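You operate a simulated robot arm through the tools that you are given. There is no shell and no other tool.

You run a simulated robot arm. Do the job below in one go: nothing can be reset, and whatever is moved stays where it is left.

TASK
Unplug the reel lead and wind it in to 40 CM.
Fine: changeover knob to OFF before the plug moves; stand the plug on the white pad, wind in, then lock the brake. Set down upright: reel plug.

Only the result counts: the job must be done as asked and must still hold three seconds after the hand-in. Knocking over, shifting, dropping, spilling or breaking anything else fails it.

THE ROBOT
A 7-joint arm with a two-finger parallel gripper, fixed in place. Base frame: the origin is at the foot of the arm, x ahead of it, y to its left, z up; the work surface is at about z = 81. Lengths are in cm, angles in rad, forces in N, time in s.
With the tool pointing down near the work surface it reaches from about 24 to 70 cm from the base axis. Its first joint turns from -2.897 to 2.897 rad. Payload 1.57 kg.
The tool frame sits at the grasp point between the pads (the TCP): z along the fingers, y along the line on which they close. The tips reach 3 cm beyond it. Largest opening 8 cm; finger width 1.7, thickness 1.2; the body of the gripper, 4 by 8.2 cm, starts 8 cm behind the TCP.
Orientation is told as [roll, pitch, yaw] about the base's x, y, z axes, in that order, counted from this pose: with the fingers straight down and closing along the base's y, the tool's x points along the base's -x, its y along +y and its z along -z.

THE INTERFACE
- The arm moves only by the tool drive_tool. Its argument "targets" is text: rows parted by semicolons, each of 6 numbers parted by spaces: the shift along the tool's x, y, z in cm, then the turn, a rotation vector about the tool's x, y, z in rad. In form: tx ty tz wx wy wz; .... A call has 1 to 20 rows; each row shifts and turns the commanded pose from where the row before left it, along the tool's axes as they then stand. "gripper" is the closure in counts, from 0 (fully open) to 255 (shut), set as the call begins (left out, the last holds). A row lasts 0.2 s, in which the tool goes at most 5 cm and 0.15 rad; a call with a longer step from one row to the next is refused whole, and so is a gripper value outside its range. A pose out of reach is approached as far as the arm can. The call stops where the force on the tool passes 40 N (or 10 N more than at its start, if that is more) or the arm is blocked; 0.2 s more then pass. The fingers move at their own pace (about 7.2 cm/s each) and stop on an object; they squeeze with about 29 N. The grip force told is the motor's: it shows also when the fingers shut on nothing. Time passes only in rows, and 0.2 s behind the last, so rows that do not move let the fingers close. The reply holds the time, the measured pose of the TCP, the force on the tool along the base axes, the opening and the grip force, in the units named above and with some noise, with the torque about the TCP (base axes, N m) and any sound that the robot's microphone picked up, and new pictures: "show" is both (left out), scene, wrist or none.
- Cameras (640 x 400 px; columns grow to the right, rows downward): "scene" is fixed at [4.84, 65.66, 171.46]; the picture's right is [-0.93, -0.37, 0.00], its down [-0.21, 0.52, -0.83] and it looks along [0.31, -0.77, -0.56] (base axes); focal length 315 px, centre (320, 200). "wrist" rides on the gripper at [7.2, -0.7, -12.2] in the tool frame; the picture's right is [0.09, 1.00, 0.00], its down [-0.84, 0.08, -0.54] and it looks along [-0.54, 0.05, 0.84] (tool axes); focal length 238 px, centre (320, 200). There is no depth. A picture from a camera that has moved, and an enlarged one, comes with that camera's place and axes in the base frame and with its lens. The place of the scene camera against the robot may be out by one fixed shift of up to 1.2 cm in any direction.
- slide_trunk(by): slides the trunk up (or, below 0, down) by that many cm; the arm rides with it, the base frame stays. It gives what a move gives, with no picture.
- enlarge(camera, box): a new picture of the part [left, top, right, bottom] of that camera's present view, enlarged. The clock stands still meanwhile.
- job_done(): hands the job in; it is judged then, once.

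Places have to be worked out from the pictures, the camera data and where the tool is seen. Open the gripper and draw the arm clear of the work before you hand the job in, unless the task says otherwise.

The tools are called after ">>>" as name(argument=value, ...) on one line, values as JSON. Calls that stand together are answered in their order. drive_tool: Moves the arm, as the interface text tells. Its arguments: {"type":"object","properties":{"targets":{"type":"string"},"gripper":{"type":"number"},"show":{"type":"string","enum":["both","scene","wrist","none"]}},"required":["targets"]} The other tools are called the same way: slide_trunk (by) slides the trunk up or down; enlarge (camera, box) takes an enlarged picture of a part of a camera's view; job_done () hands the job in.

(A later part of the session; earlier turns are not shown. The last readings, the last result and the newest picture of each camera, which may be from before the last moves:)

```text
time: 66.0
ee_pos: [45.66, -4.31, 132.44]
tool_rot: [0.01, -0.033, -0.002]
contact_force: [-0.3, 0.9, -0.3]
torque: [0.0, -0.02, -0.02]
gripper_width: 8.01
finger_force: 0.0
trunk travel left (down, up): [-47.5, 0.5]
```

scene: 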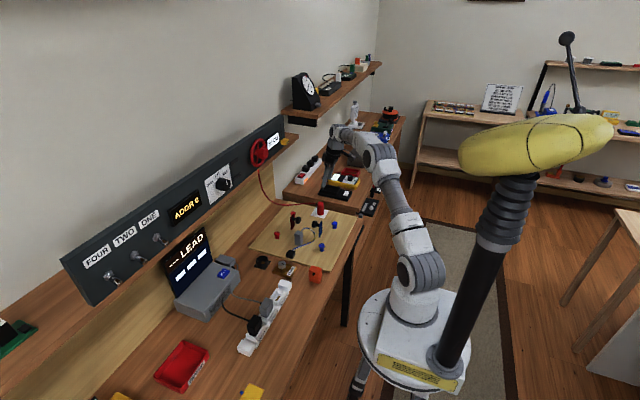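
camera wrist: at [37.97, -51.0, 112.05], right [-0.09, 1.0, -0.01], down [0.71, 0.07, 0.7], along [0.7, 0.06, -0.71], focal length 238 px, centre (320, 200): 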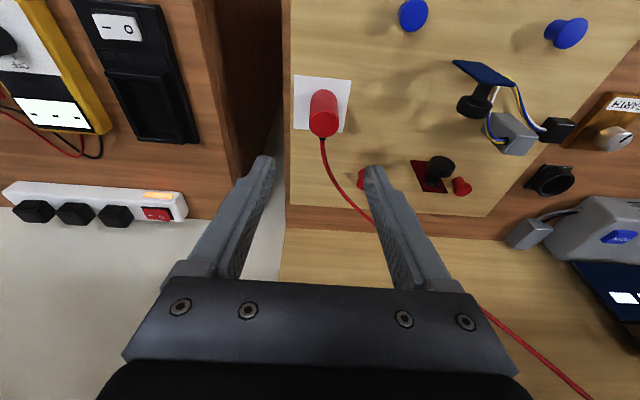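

Trunk is up. I retrace the pitch-up manoeuvre in the arm's plane.

>>> drive_tool(targets="1.9 1.4 -0.06 0 -0.11 0; 1.88 1.4 -0.27 0 -0.11 0; 1.84 1.4 -0.475 0 -0.11 0; -0.839 0 1.173 0 -0.121 0; -0.692 0 1.266 0 -0.121 0; -0.534 0 1.34 0 -0.121 0; -0.369 0 1.395 0 -0.121 0; -0.197 0 1.429 0 -0.121 0; -0.024 0 1.442 0 -0.121 0; 0.152 0 1.434 0 -0.121 0; 0.323 0 1.405 0 -0.121 0; 0.491 0 1.355 0 -0.121 0; 0.65 0 1.288 0 -0.121 0; 0 0 0 0 0 0", gripper=0, show="both")

```text
time: 69.0
ee_pos: [52.75, 0.18, 124.6]
tool_rot: [1.768, -1.561, -1.768]
contact_force: [-0.4, -0.7, -0.3]
torque: [0.01, 0.02, 0.02]
gripper_width: 7.98
finger_force: 0.0
out of reach, approached as far as the arm can: row 10
trunk travel left (down, up): [-47.5, 0.5]
camera wrist: at [40.62, -0.41, 117.45], right [0.0, 1.0, -0.08], down [-0.54, 0.07, 0.84], along [0.84, 0.04, 0.54], focal length 238 px, centre (320, 200)
```

scene: 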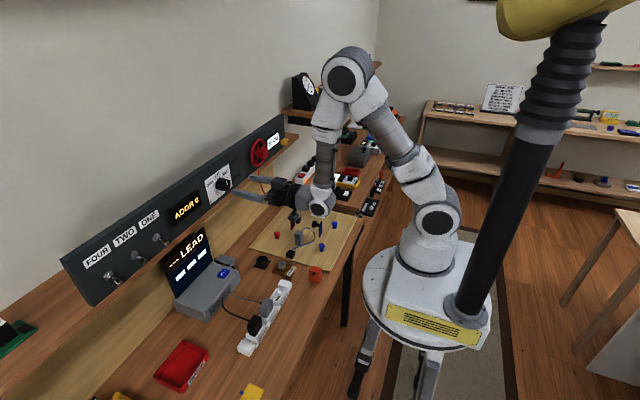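
wrist: 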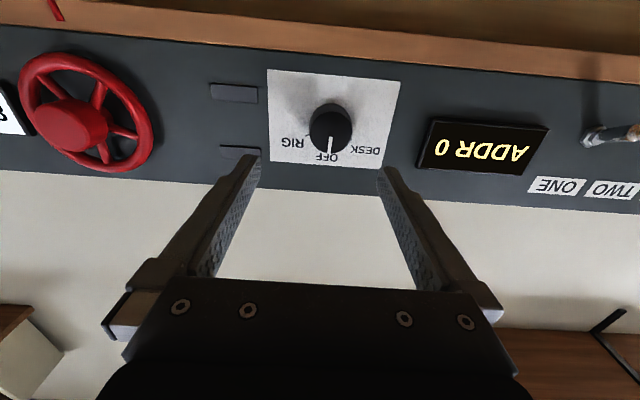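

Tool horizontal again and the knob still shows OFF. I slide sideways in front of the wheel, keeping the standoff.

>>> drive_tool(targets="0 -2 -0.5 0 0 0; 0 -2.5 -0.5 0 0 0; 0 -2.5 -0.5 0 0 0; 0 -2.5 0 0 0 0; 0 -2.5 0 0 0 0; 0 -2.5 0 0 0 0; 0 -2.5 0 0 0 0; 0 -2 0 0 0 0; 0 -1 0 0 0 0; 0 0 0 0 0 0", gripper=0, show="both")

>>> enlarge(camera="wrist", box=[120, 30, 440, 230])

```text
time: 71.2
ee_pos: [51.21, -20.1, 124.43]
tool_rot: [1.692, -1.56, -1.694]
contact_force: [0.5, 0.1, -0.3]
torque: [-0.02, 0.01, 0.01]
gripper_width: 7.99
finger_force: 0.0
trunk travel left (down, up): [-47.5, 0.5]
camera wrist: at [39.04, -20.7, 117.34], right [0.0, 1.0, -0.08], down [-0.54, 0.07, 0.84], along [0.84, 0.04, 0.54], focal length 238 px, centre (320, 200)
```

scene: 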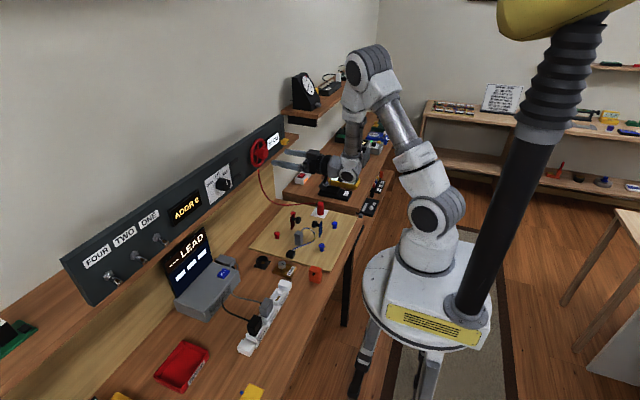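
wrist: 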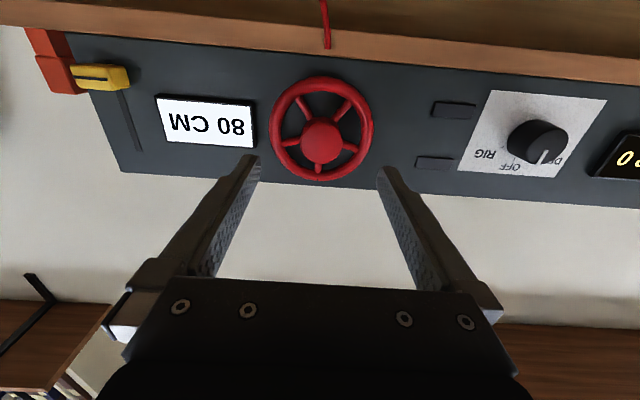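

```text
2.00 times, centred on (280, 130) of wrist
camera zoom: at [39.04, -20.7, 117.34], right [0.0, 1.0, -0.08], down [-0.54, 0.07, 0.84], along [0.84, 0.04, 0.54], focal length 477 px, centre (400, 340)
```

zoom: 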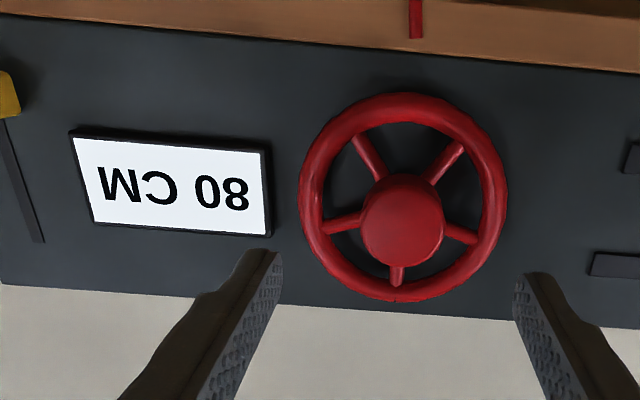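

The hub face is near [60.4, -20.1, 124.5], about 3.8 across, standing ~2 cm proud of the rim. I approach it with fingers set to about 5 cm opening.

>>> drive_tool(targets="0 0 1.5 0 0 0; 0 0 1.5 0 0 0; 0 0 1.5 0 0 0; 0 0 0 0 0 0", gripper=90, show="both")

>>> enlarge(camera="wrist", box=[240, 80, 400, 200])

>>> enlarge(camera="scene", box=[235, 120, 315, 180])

```text
time: 72.2
ee_pos: [55.58, -20.16, 124.72]
tool_rot: [1.708, -1.562, -1.707]
contact_force: [0.0, 0.9, 0.2]
torque: [-0.04, -0.03, 0.02]
gripper_width: 5.21
finger_force: 0.2
trunk travel left (down, up): [-47.5, 0.5]
camera wrist: at [43.47, -20.67, 117.45], right [0.0, 1.0, -0.08], down [-0.54, 0.07, 0.84], along [0.84, 0.04, 0.54], focal length 238 px, centre (320, 200)
```

scene: 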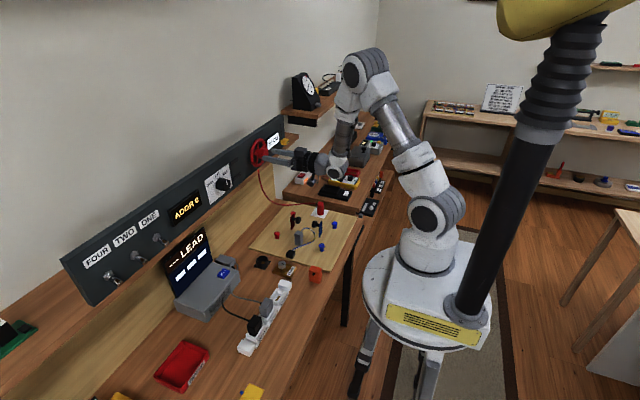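
wrist: 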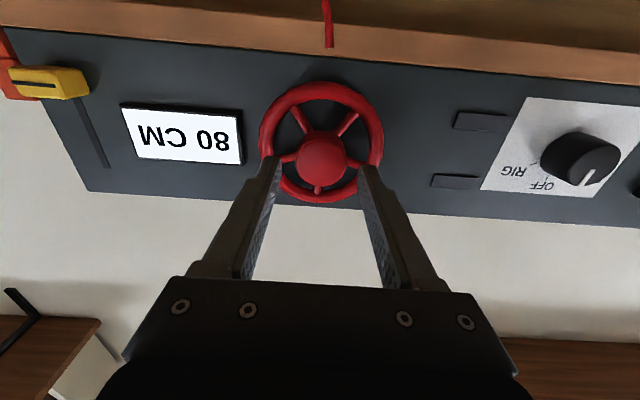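

```text
3.33 times, centred on (320, 140) of wrist
camera zoom: at [43.47, -20.67, 117.45], right [0.0, 1.0, -0.08], down [-0.54, 0.07, 0.84], along [0.84, 0.04, 0.54], focal length 794 px, centre (320, 400)
```

zoom: 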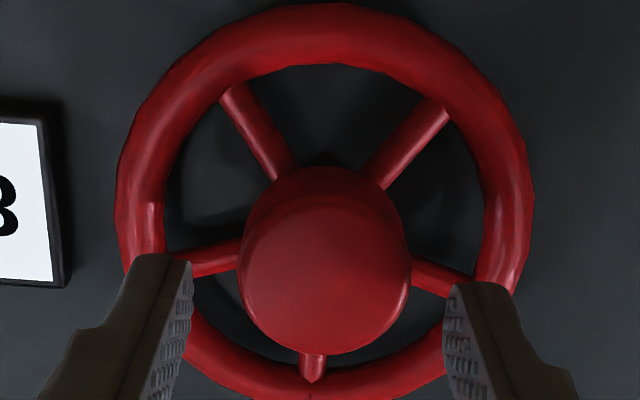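

```text
6.67 times, centred on (275, 150) of scene
camera zoom: at [4.84, 65.66, 171.46], right [-0.93, -0.37, 0.0], down [-0.21, 0.52, -0.83], along [0.31, -0.77, -0.56], focal length 2100 px, centre (620, 533)
```

zoom: 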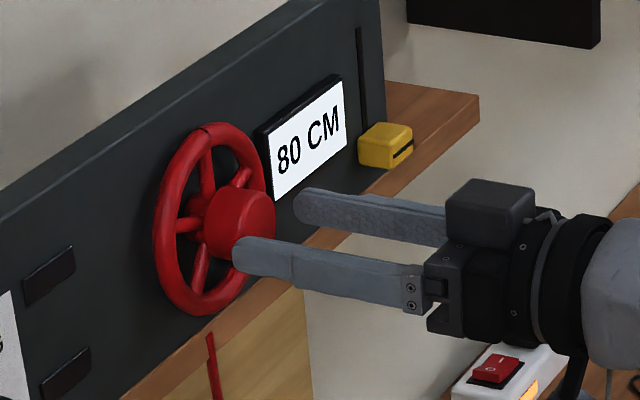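

I correct 0.2 down and 0.1 in y, then advance to straddle the hub.

>>> drive_tool(targets="0.2 0.1 0.8 0 0 0; 0 0 1 0 0 0; 0 0 0.9 0 0 0; 0 0 0 0 0 0", gripper=90, show="none")

>>> enlarge(camera="wrist", box=[240, 80, 400, 200])

>>> enlarge(camera="scene", box=[235, 120, 315, 180])

```text
time: 73.2
ee_pos: [58.18, -19.93, 124.39]
tool_rot: [1.726, -1.56, -1.727]
contact_force: [-6.5, 0.3, -0.4]
torque: [0.01, 0.03, 0.2]
gripper_width: 5.18
finger_force: 0.1
trunk travel left (down, up): [-47.5, 0.5]
```

```text
3.33 times, centred on (320, 140) of wrist
camera zoom: at [46.16, -20.55, 117.25], right [0.0, 1.0, -0.08], down [-0.54, 0.07, 0.84], along [0.84, 0.04, 0.54], focal length 794 px, centre (320, 400)
```

zoom: 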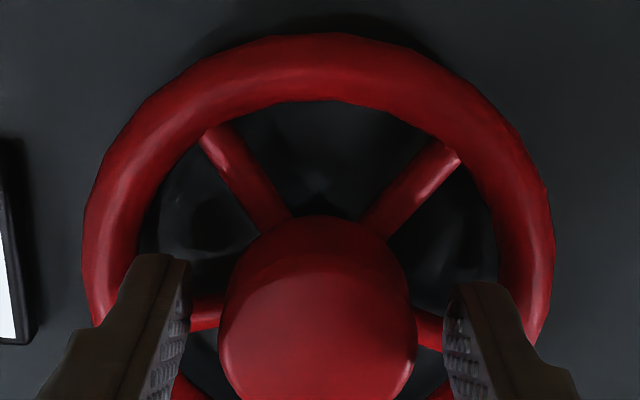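

```text
6.67 times, centred on (275, 150) of scene
camera zoom: at [4.84, 65.66, 171.46], right [-0.93, -0.37, 0.0], down [-0.21, 0.52, -0.83], along [0.31, -0.77, -0.56], focal length 2100 px, centre (620, 533)
```

zoom: 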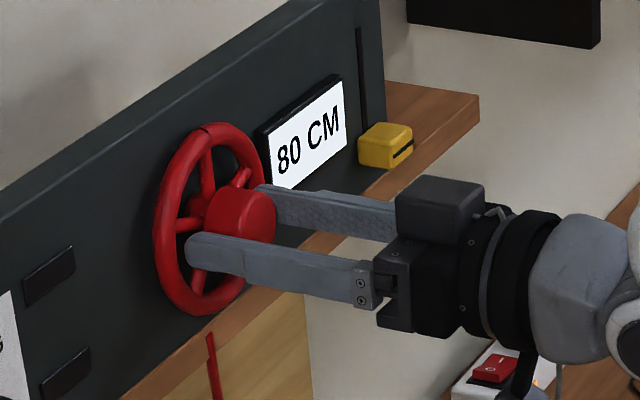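

The tips touched the spokes lightly (6.5 N). I back off 0.25 and close on the hub.

>>> drive_tool(targets="0 0 -0.25 0 0 0; 0 0 0 0 0 0", gripper=90, show="none")

>>> drive_tool(targets="0 0 0 0 0 0; 0 0 0 0 0 0; 0 0 0 0 0 0", gripper=255, show="wrist")

```text
time: 73.8
ee_pos: [58.11, -19.95, 124.27]
tool_rot: [1.729, -1.56, -1.727]
contact_force: [0.1, -0.1, -0.2]
torque: [-0.01, 0.02, 0.0]
gripper_width: 5.17
finger_force: 0.0
trunk travel left (down, up): [-47.5, 0.5]
```

```text
time: 74.6
ee_pos: [58.1, -19.93, 124.37]
tool_rot: [1.744, -1.562, -1.744]
contact_force: [-0.6, -3.9, 0.3]
torque: [0.01, 0.13, 0.26]
gripper_width: 3.77
finger_force: 44.1
trunk travel left (down, up): [-47.5, 0.5]
camera wrist: at [45.97, -20.57, 117.19], right [0.0, 1.0, -0.08], down [-0.54, 0.07, 0.84], along [0.84, 0.04, 0.54], focal length 238 px, centre (320, 200)
```

wrist: 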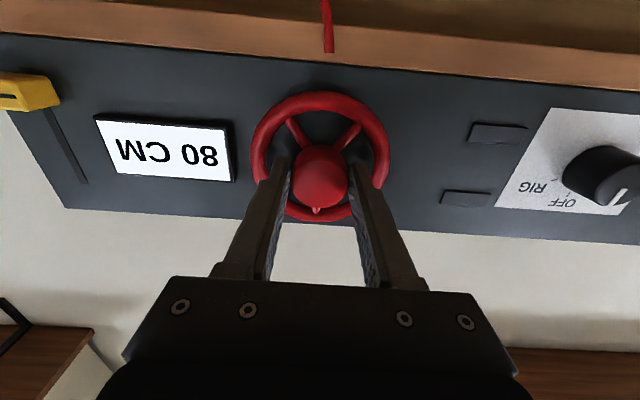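

Gripped at 3.77. I make a small clockwise test turn and read the display.

>>> drive_tool(targets="0 0 0 0 0 0.08; 0 0 0 0 0 0.08; 0 0 0 0 0 0.08; 0 0 0 0 0 0.08; 0 0 0 0 0 0", show="both")

>>> enlarge(camera="scene", box=[235, 120, 315, 180])

```text
time: 75.8
ee_pos: [58.11, -19.94, 124.35]
tool_rot: [1.587, -1.239, -1.587]
contact_force: [10.9, -9.4, 8.2]
torque: [0.01, -0.54, 0.13]
gripper_width: 3.78
finger_force: 43.5
trunk travel left (down, up): [-47.5, 0.5]
camera wrist: at [45.99, -18.24, 117.34], right [0.0, 0.97, 0.24], down [-0.55, -0.2, 0.81], along [0.84, -0.13, 0.53], focal length 238 px, centre (320, 200)
```

scene: 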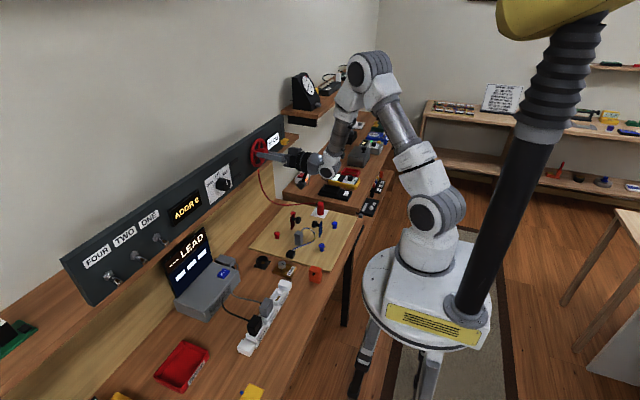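
wrist: 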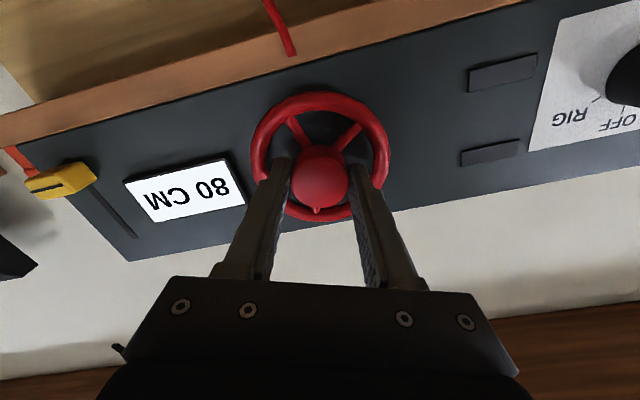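

```text
6.67 times, centred on (275, 150) of scene
camera zoom: at [4.84, 65.66, 171.46], right [-0.93, -0.37, 0.0], down [-0.21, 0.52, -0.83], along [0.31, -0.77, -0.56], focal length 2100 px, centre (620, 533)
```

zoom: 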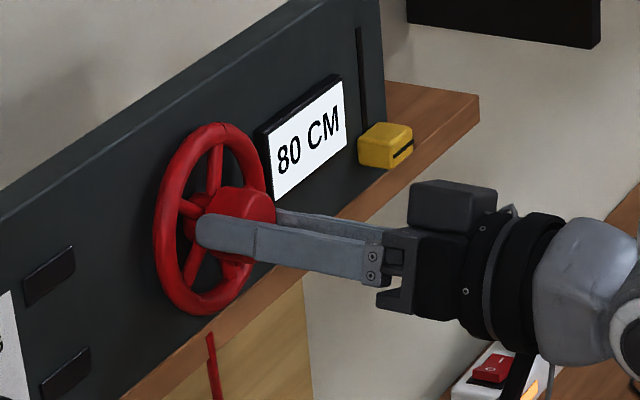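

The wheel turns with the hand, but the display still shows 80 CM. I turn further the same way and watch.

>>> drive_tool(targets="0 0 0 0 0 0.08; 0 0 0 0 0 0.08; 0 0 0 0 0 0.08; 0 0 0 0 0 0.08; 0 0 0 0 0 0.08; 0 0 0 0 0 0", show="wrist")

>>> enlarge(camera="scene", box=[235, 120, 315, 180])

```text
time: 77.2
ee_pos: [58.04, -19.84, 124.46]
tool_rot: [1.582, -0.84, -1.577]
contact_force: [15.1, -6.0, 22.2]
torque: [0.03, 0.06, -0.68]
gripper_width: 3.76
finger_force: 43.6
trunk travel left (down, up): [-47.5, 0.5]
camera wrist: at [45.98, -15.62, 118.54], right [0.0, 0.8, 0.6], down [-0.55, -0.5, 0.67], along [0.84, -0.32, 0.44], focal length 238 px, centre (320, 200)
```

wrist: 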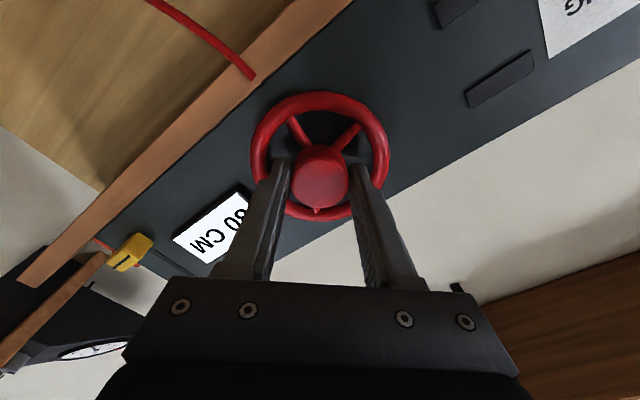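

```text
6.67 times, centred on (275, 150) of scene
camera zoom: at [4.84, 65.66, 171.46], right [-0.93, -0.37, 0.0], down [-0.21, 0.52, -0.83], along [0.31, -0.77, -0.56], focal length 2100 px, centre (620, 533)
```

zoom: 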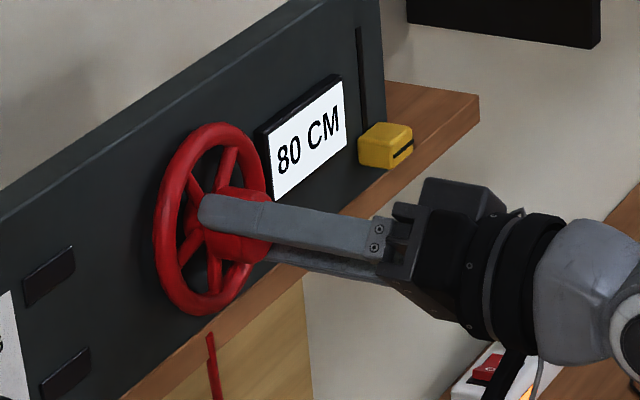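

Still 80 CM after about 41°. I correct the small off-axis load and turn further.

>>> drive_tool(targets="-0.1 0.1 0 0 0 0.08; 0 0 0 0 0 0.09; 0 0 0 0 0 0.09; 0 0 0 0 0 0.09; 0 0 0 0 0 0.09; 0 0 0 0 0 0.09; 0 0 0 0 0 0.09; 0 0 0 0 0 0.09; 0 0 0 0 0 0", show="wrist")

>>> enlarge(camera="scene", box=[235, 120, 315, 180])

```text
time: 79.2
ee_pos: [58.1, -19.84, 124.54]
tool_rot: [1.575, -0.129, -1.572]
contact_force: [8.6, -4.9, 17.9]
torque: [-0.02, 0.13, -0.42]
gripper_width: 3.74
finger_force: 43.9
trunk travel left (down, up): [-47.5, 0.5]
camera wrist: at [45.94, -12.82, 122.9], right [0.0, 0.22, 0.98], down [-0.54, -0.82, 0.18], along [0.84, -0.53, 0.12], focal length 238 px, centre (320, 200)
```

wrist: 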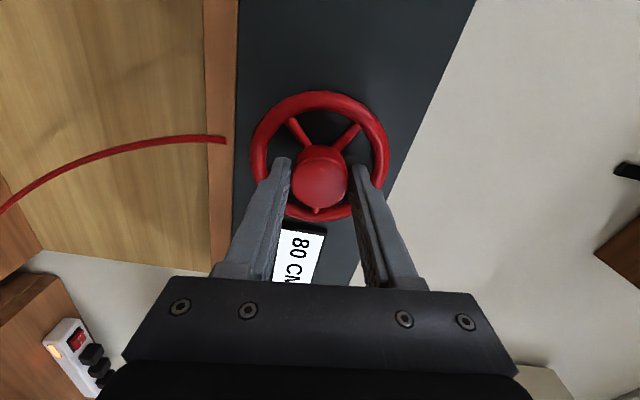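

```text
6.67 times, centred on (275, 150) of scene
camera zoom: at [4.84, 65.66, 171.46], right [-0.93, -0.37, 0.0], down [-0.21, 0.52, -0.83], along [0.31, -0.77, -0.56], focal length 2100 px, centre (620, 533)
```

zoom: 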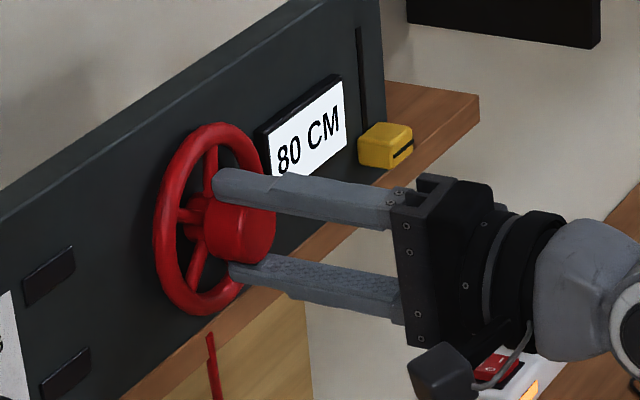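

After ~82° clockwise there is no change. I turn back counter-clockwise through the start and beyond, watching the display.

>>> drive_tool(targets="0 0 0 0 0 -0.09; 0 0 0 0 0 -0.1; 0 0 0 0 0 -0.1; 0 0 0 0 0 -0.1; 0 0 0 0 0 -0.1; 0 0 0 0 0 -0.1; 0 0 0 0 0 -0.1; 0 0 0 0 0 -0.1; 0 0 0 0 0 -0.1; 0 0 0 0 0 -0.1; 0 0 0 0 0 -0.1; 0 0 0 0 0 -0.1; 0 0 0 0 0 -0.1; 0 0 0 0 0 -0.1; 0 0 0 0 0 -0.1; 0 0 0 0 0 -0.1; 0 0 0 0 0 -0.1; 0 0 0 0 0 -0.1; 0 0 0 0 0 -0.1; 0 0 0 0 0 0", show="wrist")

>>> enlarge(camera="scene", box=[235, 120, 315, 180])

```text
time: 83.4
ee_pos: [57.93, -20.01, 124.21]
tool_rot: [-1.573, -1.12, 1.567]
contact_force: [1.2, -13.9, -2.2]
torque: [0.56, 0.5, -0.06]
gripper_width: 3.77
finger_force: 43.8
trunk travel left (down, up): [-47.5, 0.5]
camera wrist: at [45.86, -23.79, 118.16], right [0.0, 0.86, -0.52], down [-0.54, 0.44, 0.72], along [0.84, 0.28, 0.46], focal length 238 px, centre (320, 200)
```

wrist: 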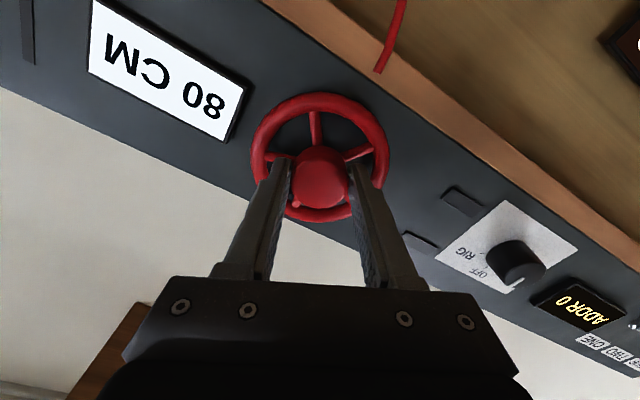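

```text
6.67 times, centred on (275, 150) of scene
camera zoom: at [4.84, 65.66, 171.46], right [-0.93, -0.37, 0.0], down [-0.21, 0.52, -0.83], along [0.31, -0.77, -0.56], focal length 2100 px, centre (620, 533)
```

zoom: 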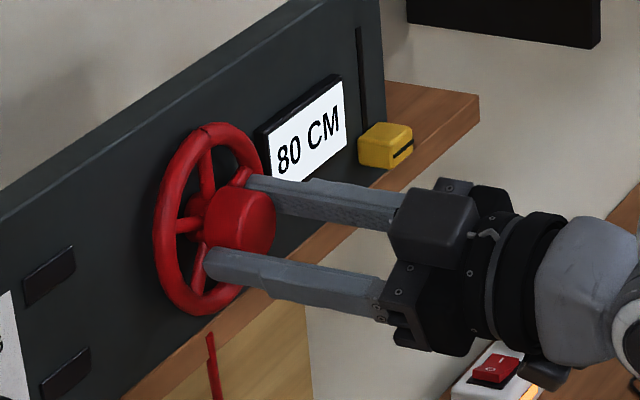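

The wheel came back to its notch-up start and then hit a stop, so 80 CM is the fully-out end and clockwise winds in; the display must step coarsely. I release, back off a little and re-index the hand counter-clockwise for a long clockwise stroke.

>>> drive_tool(targets="0 0 0 0 0 0; 0 0 0 0 0 0; 0 0 -0.8 0 0 0; 0 0 -0.8 0 0 0; 0 0 0 0 0 -0.12; 0 0 0 0 0 -0.12; 0 0 0 0 0 -0.12; 0 0 0 0 0 -0.12; 0 0 0 0 0 -0.12; 0 0 0 0 0 -0.12; 0 0 0 0 0 -0.12; 0 0 0 0 0 0", gripper=90, show="both")

>>> enlarge(camera="wrist", box=[240, 80, 400, 230])

```text
time: 86.0
ee_pos: [56.44, -19.82, 124.4]
tool_rot: [-1.573, -0.28, 1.569]
contact_force: [0.7, -0.2, 0.2]
torque: [0.0, -0.02, -0.03]
gripper_width: 5.18
finger_force: 0.1
trunk travel left (down, up): [-47.5, 0.5]
camera wrist: at [44.34, -26.95, 123.08], right [0.0, 0.19, -0.98], down [-0.54, 0.83, 0.16], along [0.84, 0.53, 0.1], focal length 238 px, centre (320, 200)
```

scene: 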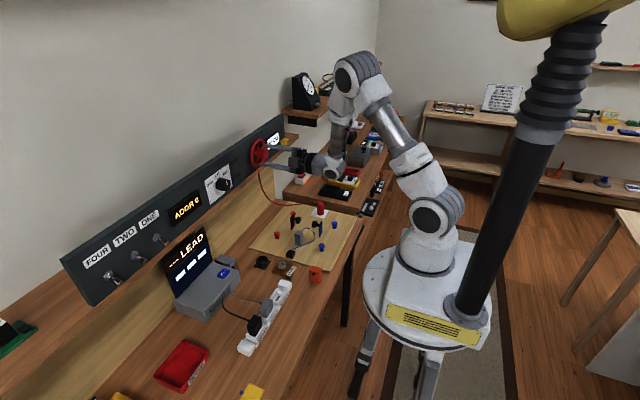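
wrist: 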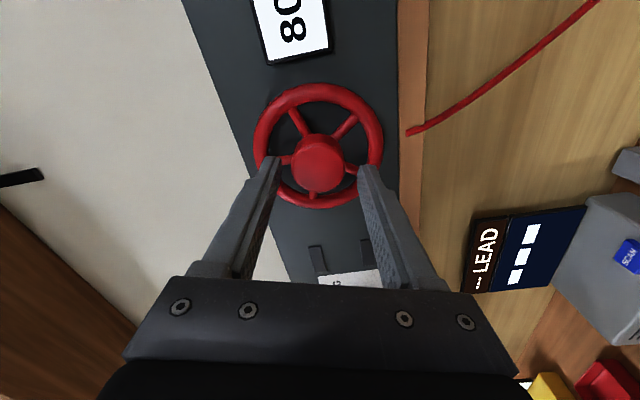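

```text
2.67 times, centred on (320, 155) of wrist
camera zoom: at [44.34, -26.95, 123.08], right [0.0, 0.19, -0.98], down [-0.54, 0.83, 0.16], along [0.84, 0.53, 0.1], focal length 636 px, centre (320, 320)
```

zoom: 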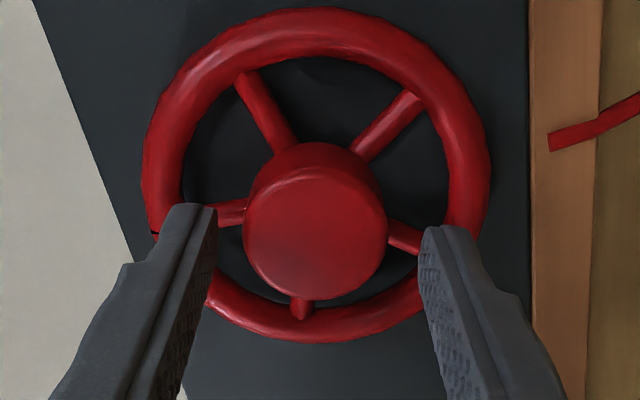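

Notch is at the top in this view (left in the picture). I nudge onto the hub axis, advance and grip.

>>> drive_tool(targets="0.045 -0.137 0.6 0 0 0; 0 0 0.6 0 0 0; 0 0 0.4 0 0 0; 0 0 0 0 0 0", gripper=90, show="none")

>>> drive_tool(targets="0 0 0 0 0 0; 0 0 0 0 0 0; 0 0 0 0 0 0", gripper=255, show="wrist")

```text
time: 87.0
ee_pos: [58.06, -19.91, 124.53]
tool_rot: [-1.573, -0.282, 1.572]
contact_force: [0.7, -0.3, -0.3]
torque: [-0.02, 0.02, 0.0]
gripper_width: 5.17
finger_force: 0.0
trunk travel left (down, up): [-47.5, 0.5]
```

```text
time: 87.8
ee_pos: [58.17, -19.87, 124.45]
tool_rot: [-1.573, -0.281, 1.57]
contact_force: [0.9, 0.1, 0.0]
torque: [0.0, 0.5, 0.09]
gripper_width: 3.74
finger_force: 43.5
trunk travel left (down, up): [-47.5, 0.5]
camera wrist: at [45.92, -27.07, 123.19], right [0.0, 0.19, -0.98], down [-0.54, 0.83, 0.16], along [0.84, 0.53, 0.1], focal length 238 px, centre (320, 200)
```

wrist: 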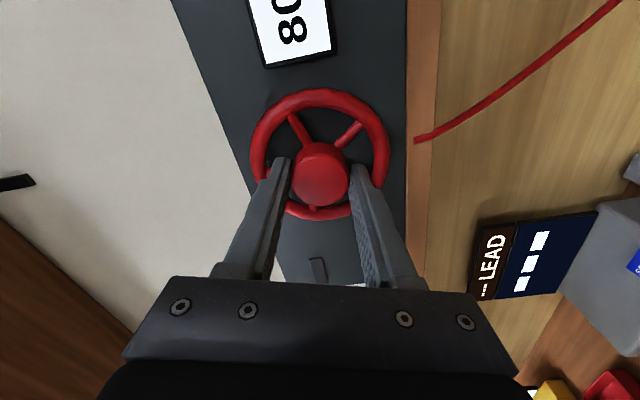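

Well centred, no side load. I turn clockwise about 2.66 rad in one long stroke.

>>> drive_tool(targets="0 0 0 0 0 0.14; 0 0 0 0 0 0.14; 0 0 0 0 0 0.14; 0 0 0 0 0 0.14; 0 0 0 0 0 0.14; 0 0 0 0 0 0.14; 0 0 0 0 0 0.14; 0 0 0 0 0 0.14; 0 0 0 0 0 0.14; 0 0 0 0 0 0.14; 0 0 0 0 0 0.14; 0 0 0 0 0 0.14; 0 0 0 0 0 0.14; 0 0 0 0 0 0.14; 0 0 0 0 0 0.14; 0 0 0 0 0 0.14; 0 0 0 0 0 0.14; 0 0 0 0 0 0.14; 0 0 0 0 0 0.14; 0 0 0 0 0 0", show="both")

>>> enlarge(camera="scene", box=[235, 120, 315, 180])

```text
time: 92.0
ee_pos: [58.17, -20.04, 124.53]
tool_rot: [1.572, -0.196, -1.573]
contact_force: [1.1, -7.8, 0.6]
torque: [0.02, 0.49, -0.64]
gripper_width: 3.76
finger_force: 43.5
trunk travel left (down, up): [-47.5, 0.5]
camera wrist: at [45.94, -13.08, 122.47], right [0.0, 0.29, 0.96], down [-0.54, -0.8, 0.24], along [0.84, -0.52, 0.16], focal length 238 px, centre (320, 200)
```

scene: 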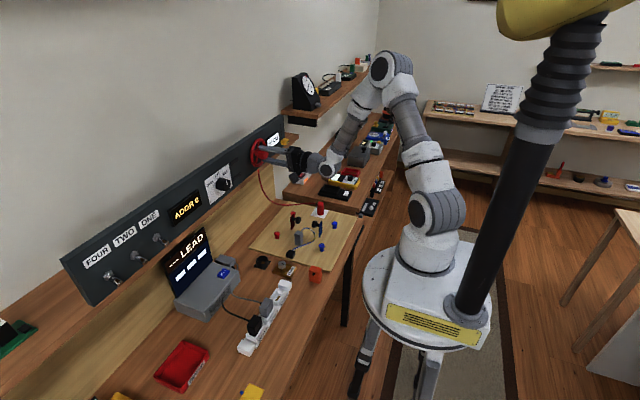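
wrist: 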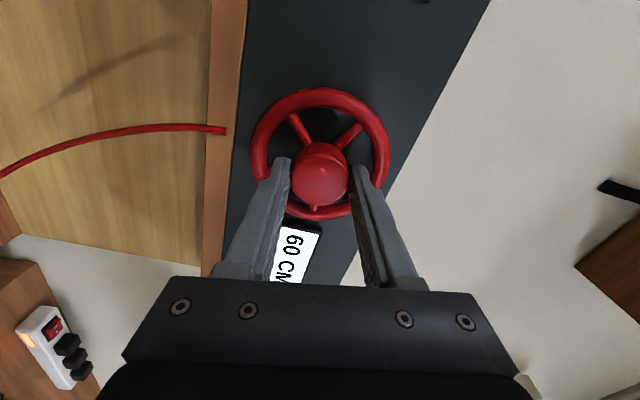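

```text
6.67 times, centred on (275, 150) of scene
camera zoom: at [4.84, 65.66, 171.46], right [-0.93, -0.37, 0.0], down [-0.21, 0.52, -0.83], along [0.31, -0.77, -0.56], focal length 2100 px, centre (620, 533)
```

zoom: 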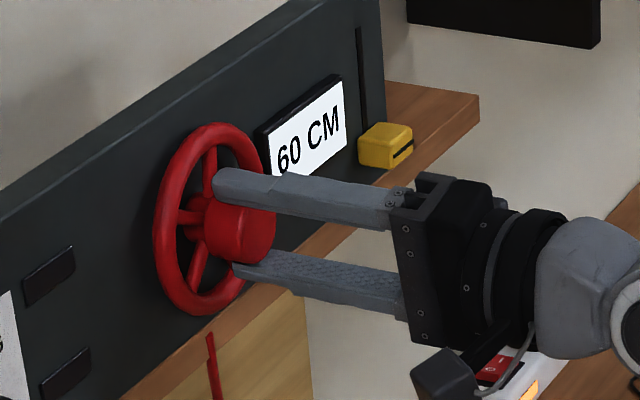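

The display now reads 60 CM. I release (watching whether the wheel stays put), back off and re-index for the next stroke.

>>> drive_tool(targets="0 0 0 0 0 0; 0 0 0 0 0 0; 0 0 -0.8 0 0 0; 0 0 -0.8 0 0 0; 0 0 0 0 0 0", gripper=90, show="none")

>>> enlarge(camera="scene", box=[235, 120, 315, 180])

>>> enlarge(camera="wrist", box=[240, 80, 400, 230])

>>> drive_tool(targets="0 0 0 0 0 -0.14; 0 0 0 0 0 -0.14; 0 0 0 0 0 -0.14; 0 0 0 0 0 -0.14; 0 0 0 0 0 -0.14; 0 0 0 0 0 -0.14; 0 0 0 0 0 -0.14; 0 0 0 0 0 -0.14; 0 0 0 0 0 -0.14; 0 0 0 0 0 -0.14; 0 0 0 0 0 -0.14; 0 0 0 0 0 -0.14; 0 0 0 0 0 -0.14; 0 0 0 0 0 -0.14; 0 0 0 0 0 -0.14; 0 0 0 0 0 -0.14; 0 0 0 0 0 -0.14; 0 0 0 0 0 -0.14; 0 0 0 0 0 -0.14; 0 0 0 0 0 0", show="both")

>>> enlarge(camera="wrist", box=[240, 80, 400, 230])

```text
time: 93.2
ee_pos: [56.25, -19.88, 124.45]
tool_rot: [1.574, -0.202, -1.571]
contact_force: [0.1, -0.1, 0.1]
torque: [0.0, 0.01, -0.01]
gripper_width: 5.18
finger_force: 0.0
trunk travel left (down, up): [-47.5, 0.5]
```

```text
6.67 times, centred on (275, 150) of scene
camera zoom: at [4.84, 65.66, 171.46], right [-0.93, -0.37, 0.0], down [-0.21, 0.52, -0.83], along [0.31, -0.77, -0.56], focal length 2100 px, centre (620, 533)
```

zoom: 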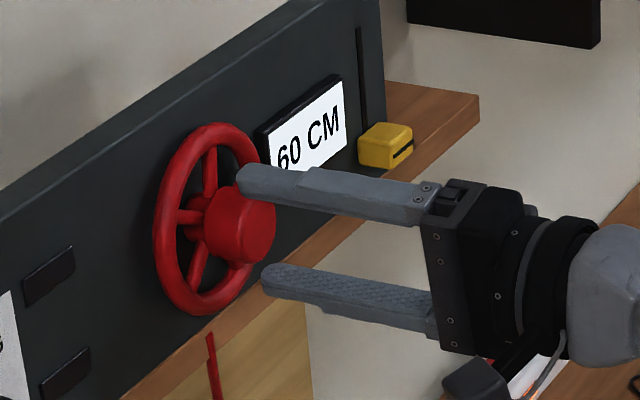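

```text
2.67 times, centred on (320, 155) of wrist
camera zoom: at [44.2, -12.94, 122.43], right [0.0, 0.29, 0.96], down [-0.54, -0.8, 0.24], along [0.84, -0.52, 0.16], focal length 636 px, centre (320, 320)
```

zoom: 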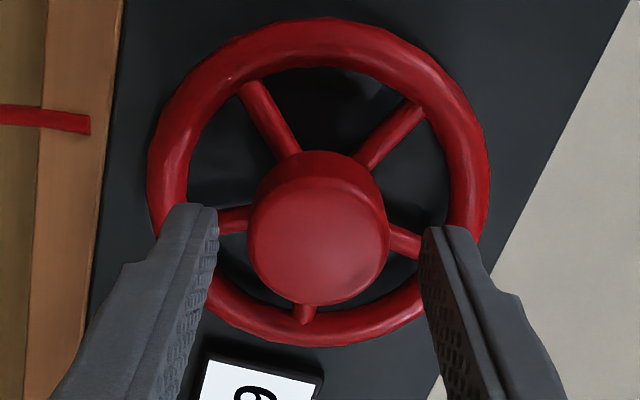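

```text
time: 97.4
ee_pos: [56.47, -19.93, 124.51]
tool_rot: [-1.57, -0.279, 1.572]
contact_force: [0.2, 0.5, 0.3]
torque: [0.0, -0.06, 0.01]
gripper_width: 5.17
finger_force: 0.1
trunk travel left (down, up): [-47.5, 0.5]
camera wrist: at [44.31, -27.04, 123.18], right [0.0, 0.19, -0.98], down [-0.54, 0.83, 0.15], along [0.84, 0.53, 0.1], focal length 238 px, centre (320, 200)
```

scene: 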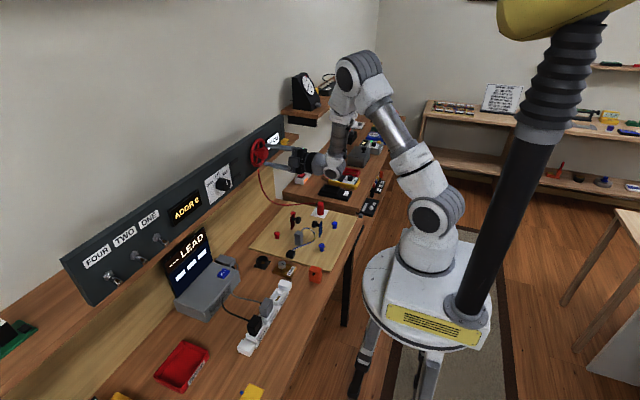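
wrist: 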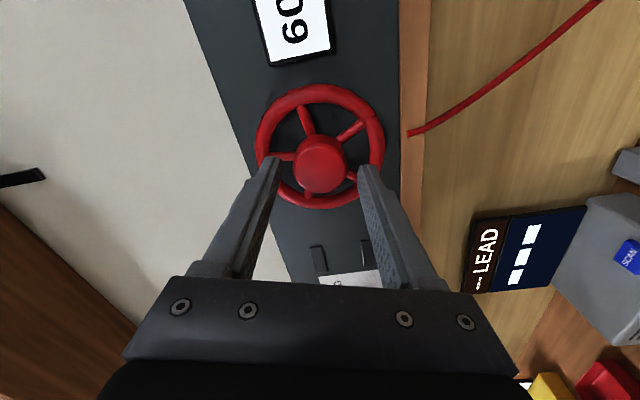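

```text
2.67 times, centred on (320, 155) of wrist
camera zoom: at [44.31, -27.04, 123.18], right [0.0, 0.19, -0.98], down [-0.54, 0.83, 0.15], along [0.84, 0.53, 0.1], focal length 636 px, centre (320, 320)
```

zoom: 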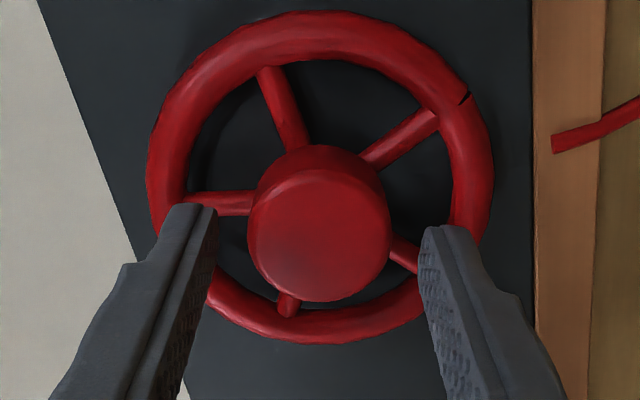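

The wheel holds where I leave it (notch now ~152° round). I advance, grip, and turn in steps to find where the display changes.

>>> drive_tool(targets="0 -0.05 0.6 0 0 0; 0 0 0.6 0 0 0; 0 0 0.4 0 0 0; 0 0 0 0 0 0", gripper=90, show="none")

>>> drive_tool(targets="0 0 0 0 0 0; 0 0 0 0 0 0; 0 0 0 0 0 0", gripper=255, show="none")

>>> drive_tool(targets="0 0 0 0 0 0.13; 0 0 0 0 0 0.13; 0 0 0 0 0 0.13; 0 0 0 0 0 0.13; 0 0 0 0 0 0.13; 0 0 0 0 0 0.13; 0 0 0 0 0 0.13; 0 0 0 0 0 0.13; 0 0 0 0 0 0.13; 0 0 0 0 0 0.13; 0 0 0 0 0 0.13; 0 0 0 0 0 0.13; 0 0 0 0 0 0.13; 0 0 0 0 0 0.13; 0 0 0 0 0 0", show="wrist")

>>> enlarge(camera="scene", box=[235, 120, 315, 180])

```text
time: 98.4
ee_pos: [58.18, -19.93, 124.55]
tool_rot: [-1.573, -0.28, 1.571]
contact_force: [-0.5, -0.4, -0.8]
torque: [-0.03, 0.01, -0.04]
gripper_width: 5.18
finger_force: 0.1
trunk travel left (down, up): [-47.5, 0.5]
```

```text
time: 99.2
ee_pos: [58.26, -19.98, 124.47]
tool_rot: [-1.569, -0.281, 1.572]
contact_force: [-0.2, 1.6, -2.1]
torque: [-0.03, 0.54, 0.2]
gripper_width: 3.73
finger_force: 43.3
trunk travel left (down, up): [-47.5, 0.5]
```

```text
time: 102.4
ee_pos: [58.22, -20.04, 124.59]
tool_rot: [1.577, -1.038, -1.577]
contact_force: [19.5, -0.6, 14.1]
torque: [0.04, -0.25, -0.97]
gripper_width: 3.75
finger_force: 43.6
trunk travel left (down, up): [-47.5, 0.5]
camera wrist: at [46.08, -16.96, 118.04], right [0.0, 0.91, 0.43], down [-0.54, -0.36, 0.76], along [0.84, -0.23, 0.49], focal length 238 px, centre (320, 200)
```

wrist: 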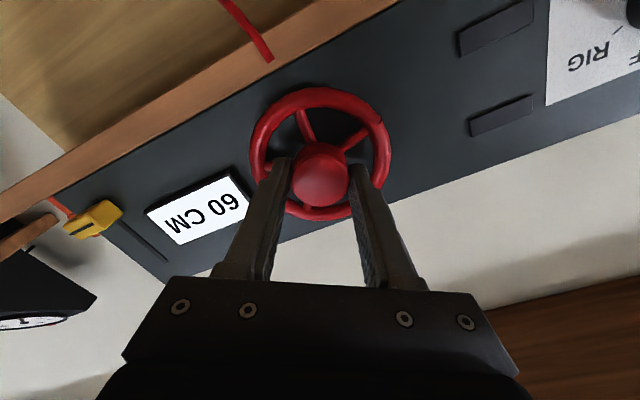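

```text
6.67 times, centred on (275, 150) of scene
camera zoom: at [4.84, 65.66, 171.46], right [-0.93, -0.37, 0.0], down [-0.21, 0.52, -0.83], along [0.31, -0.77, -0.56], focal length 2100 px, centre (620, 533)
```

zoom: 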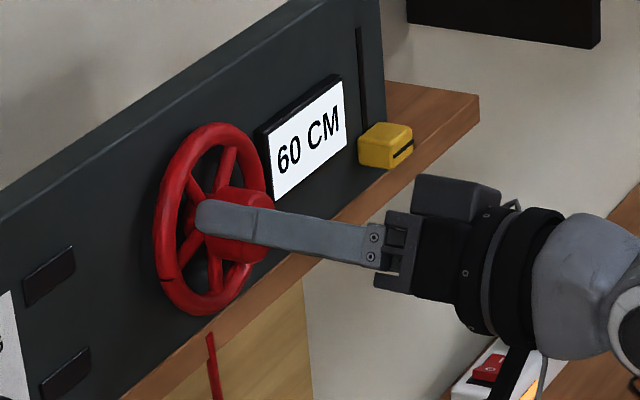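

Wheel at about 256°, still 60. I go on in small steps.

>>> drive_tool(targets="0 0 0 0 0 0.1; 0 0 0 0 0 0.1; 0 0 0 0 0 0", show="none")

>>> enlarge(camera="scene", box=[255, 125, 295, 155])

>>> drive_tool(targets="0 0 0 0 0 0.1; 0 0 0 0 0 0.1; 0 0 0 0 0 0", show="none")

>>> enlarge(camera="scene", box=[255, 125, 295, 155])

>>> drive_tool(targets="0 0 0 0 0 0.1; 0 0 0 0 0 0.1; 0 0 0 0 0 0", show="none")

>>> enlarge(camera="scene", box=[255, 125, 295, 155])

```text
time: 103.2
ee_pos: [58.26, -20.04, 124.56]
tool_rot: [1.574, -0.839, -1.574]
contact_force: [20.3, -3.3, 13.3]
torque: [0.04, -0.48, -0.99]
gripper_width: 3.75
finger_force: 43.2
trunk travel left (down, up): [-47.5, 0.5]
```

```text
13.33 times, centred on (275, 140) of scene
camera zoom: at [4.84, 65.66, 171.46], right [-0.93, -0.37, 0.0], down [-0.21, 0.52, -0.83], along [0.31, -0.77, -0.56], focal length 4199 px, centre (920, 1000)
```

zoom: 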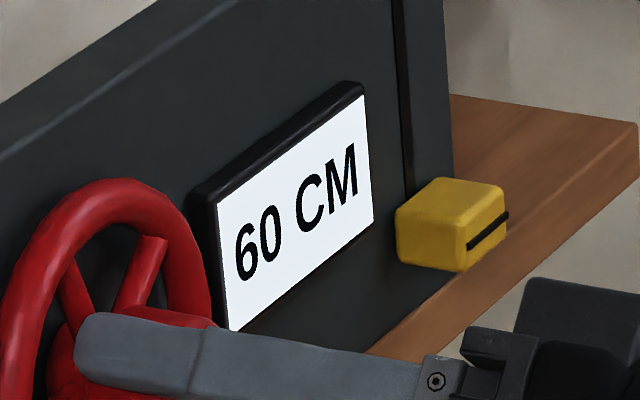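

```text
time: 104.0
ee_pos: [58.24, -20.0, 124.48]
tool_rot: [1.572, -0.638, -1.574]
contact_force: [20.9, -3.7, 9.0]
torque: [0.03, -0.73, -0.31]
gripper_width: 3.77
finger_force: 43.1
trunk travel left (down, up): [-47.5, 0.5]
```

```text
13.33 times, centred on (275, 140) of scene
camera zoom: at [4.84, 65.66, 171.46], right [-0.93, -0.37, 0.0], down [-0.21, 0.52, -0.83], along [0.31, -0.77, -0.56], focal length 4199 px, centre (920, 1000)
```

zoom: 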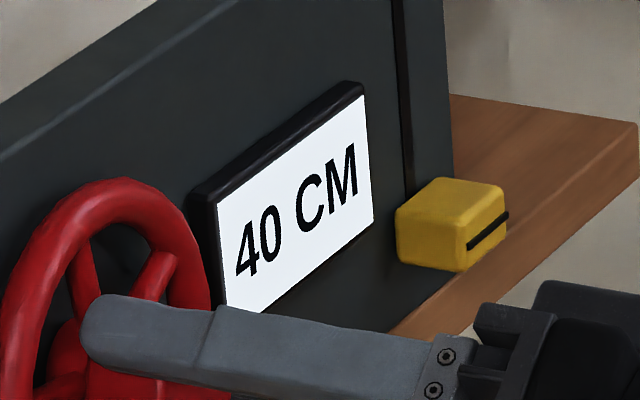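

```text
time: 104.8
ee_pos: [58.11, -20.04, 124.58]
tool_rot: [1.572, -0.44, -1.573]
contact_force: [17.0, -6.8, 13.4]
torque: [0.03, 0.43, -0.63]
gripper_width: 3.76
finger_force: 43.6
trunk travel left (down, up): [-47.5, 0.5]
```

```text
13.33 times, centred on (275, 140) of scene
camera zoom: at [4.84, 65.66, 171.46], right [-0.93, -0.37, 0.0], down [-0.21, 0.52, -0.83], along [0.31, -0.77, -0.56], focal length 4199 px, centre (920, 1000)
```

zoom: 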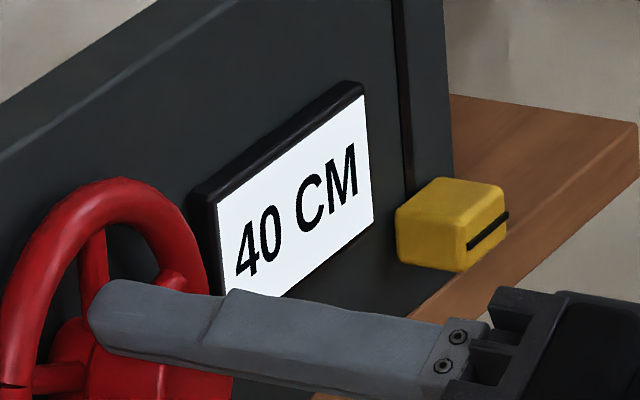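

60→40 happens at about 270°, so 20 cm is half a turn and the exact 40 CM point is one full turn (notch up). Wheel is near 290°; I release, re-index the hand to upright and check the notch.

>>> drive_tool(targets="0 0 0 0 0 0; 0 0 0 0 0 0; 0 0 -0.8 0 0 0; 0 0 -0.8 0 0 0; 0 0 0 0 0 -0.14; 0 0 0 0 0 -0.14; 0 0 0 0 0 -0.14; 0 0 0 0 0 -0.14; 0 0 0 0 0 -0.14; 0 0 0 0 0 -0.14; 0 0 0 0 0 -0.14; 0 0 0 0 0 -0.14; 0 0 0 0 0 0", gripper=90, show="wrist")

>>> enlarge(camera="wrist", box=[230, 60, 410, 230])

>>> enlarge(camera="scene", box=[235, 120, 315, 180])

```text
time: 107.6
ee_pos: [56.45, -20.03, 124.59]
tool_rot: [1.775, -1.564, -1.776]
contact_force: [-0.1, 0.0, -0.4]
torque: [-0.01, -0.02, 0.0]
gripper_width: 5.19
finger_force: 0.1
trunk travel left (down, up): [-47.5, 0.5]
camera wrist: at [44.35, -20.63, 117.4], right [0.0, 1.0, -0.08], down [-0.54, 0.07, 0.84], along [0.84, 0.04, 0.54], focal length 238 px, centre (320, 200)
```

wrist: 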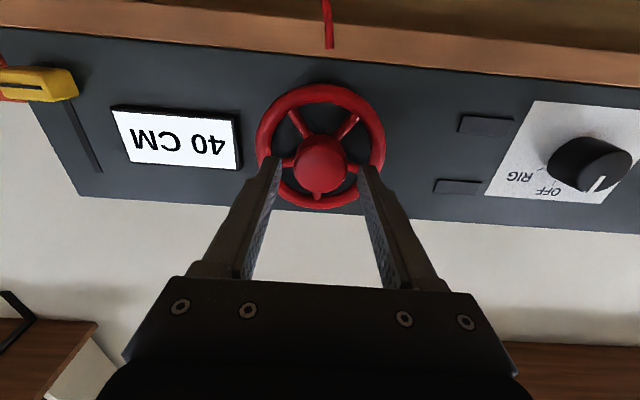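

```text
2.35 times, centred on (320, 145) of wrist
camera zoom: at [44.35, -20.63, 117.4], right [0.0, 1.0, -0.08], down [-0.54, 0.07, 0.84], along [0.84, 0.04, 0.54], focal length 561 px, centre (320, 329)
```

zoom: 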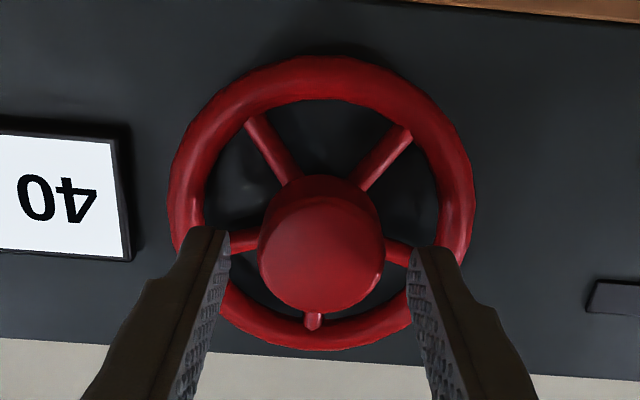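

```text
6.67 times, centred on (275, 150) of scene
camera zoom: at [4.84, 65.66, 171.46], right [-0.93, -0.37, 0.0], down [-0.21, 0.52, -0.83], along [0.31, -0.77, -0.56], focal length 2100 px, centre (620, 533)
```

zoom: 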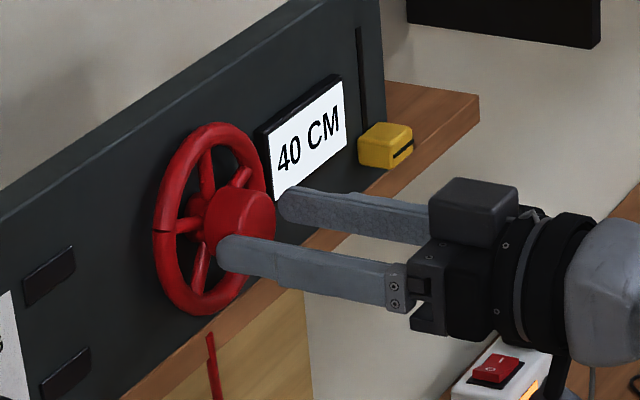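

The notch sits at ~288° and the spokes are back in their starting pattern, so 72° (1.257 rad) more is needed. I regrip and turn exactly that.

>>> drive_tool(targets="0.05 0.05 0.6 0 0 0; 0 0 0.6 0 0 0; 0 0 0.45 0 0 0; 0 0 0 0 0 0", gripper=90, show="none")

>>> drive_tool(targets="0 0 0 0 0 0; 0 0 0 0 0 0; 0 0 0 0 0 0", gripper=255, show="none")

>>> drive_tool(targets="0 0 0 0 0 0.12; 0 0 0 0 0 0.12; 0 0 0 0 0 0.12; 0 0 0 0 0 0.12; 0 0 0 0 0 0.12; 0 0 0 0 0 0.12; 0 0 0 0 0 0.12; 0 0 0 0 0 0.12; 0 0 0 0 0 0.12; 0 0 0 0 0 0.12; 0 0 0 0 0 0.057; 0 0 0 0 0 0; 0 0 0 0 0 0", show="wrist")

>>> enlarge(camera="scene", box=[235, 120, 315, 180])

```text
time: 108.6
ee_pos: [58.05, -19.69, 124.48]
tool_rot: [1.721, -1.559, -1.72]
contact_force: [-0.4, 0.6, 0.6]
torque: [0.0, -0.01, 0.01]
gripper_width: 5.19
finger_force: 0.1
trunk travel left (down, up): [-47.5, 0.5]
```

```text
time: 109.4
ee_pos: [58.16, -19.93, 124.51]
tool_rot: [1.739, -1.561, -1.742]
contact_force: [2.0, -10.4, 0.9]
torque: [-0.01, 0.13, 0.07]
gripper_width: 3.74
finger_force: 43.8
trunk travel left (down, up): [-47.5, 0.5]
```

```text
time: 112.2
ee_pos: [58.08, -20.08, 124.56]
tool_rot: [1.575, -0.298, -1.573]
contact_force: [-1.8, -9.9, 6.4]
torque: [0.05, 0.31, -0.26]
gripper_width: 3.76
finger_force: 44.0
trunk travel left (down, up): [-47.5, 0.5]
camera wrist: at [45.95, -13.35, 121.74], right [0.0, 0.38, 0.92], down [-0.54, -0.78, 0.32], along [0.84, -0.5, 0.21], focal length 238 px, centre (320, 200)
```

wrist: 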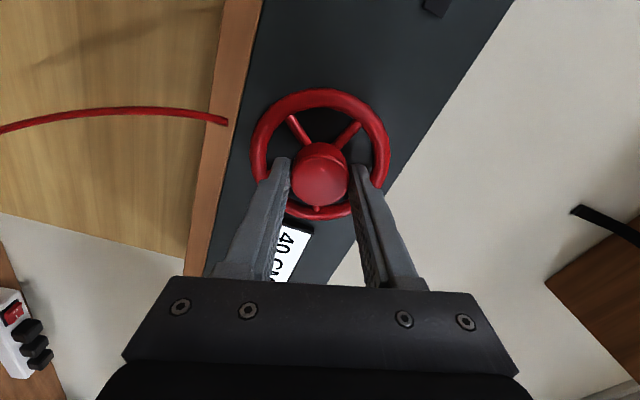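

```text
6.67 times, centred on (275, 150) of scene
camera zoom: at [4.84, 65.66, 171.46], right [-0.93, -0.37, 0.0], down [-0.21, 0.52, -0.83], along [0.31, -0.77, -0.56], focal length 2100 px, centre (620, 533)
```

zoom: 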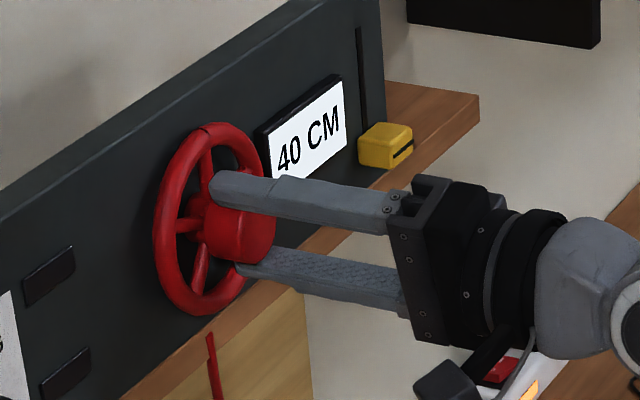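

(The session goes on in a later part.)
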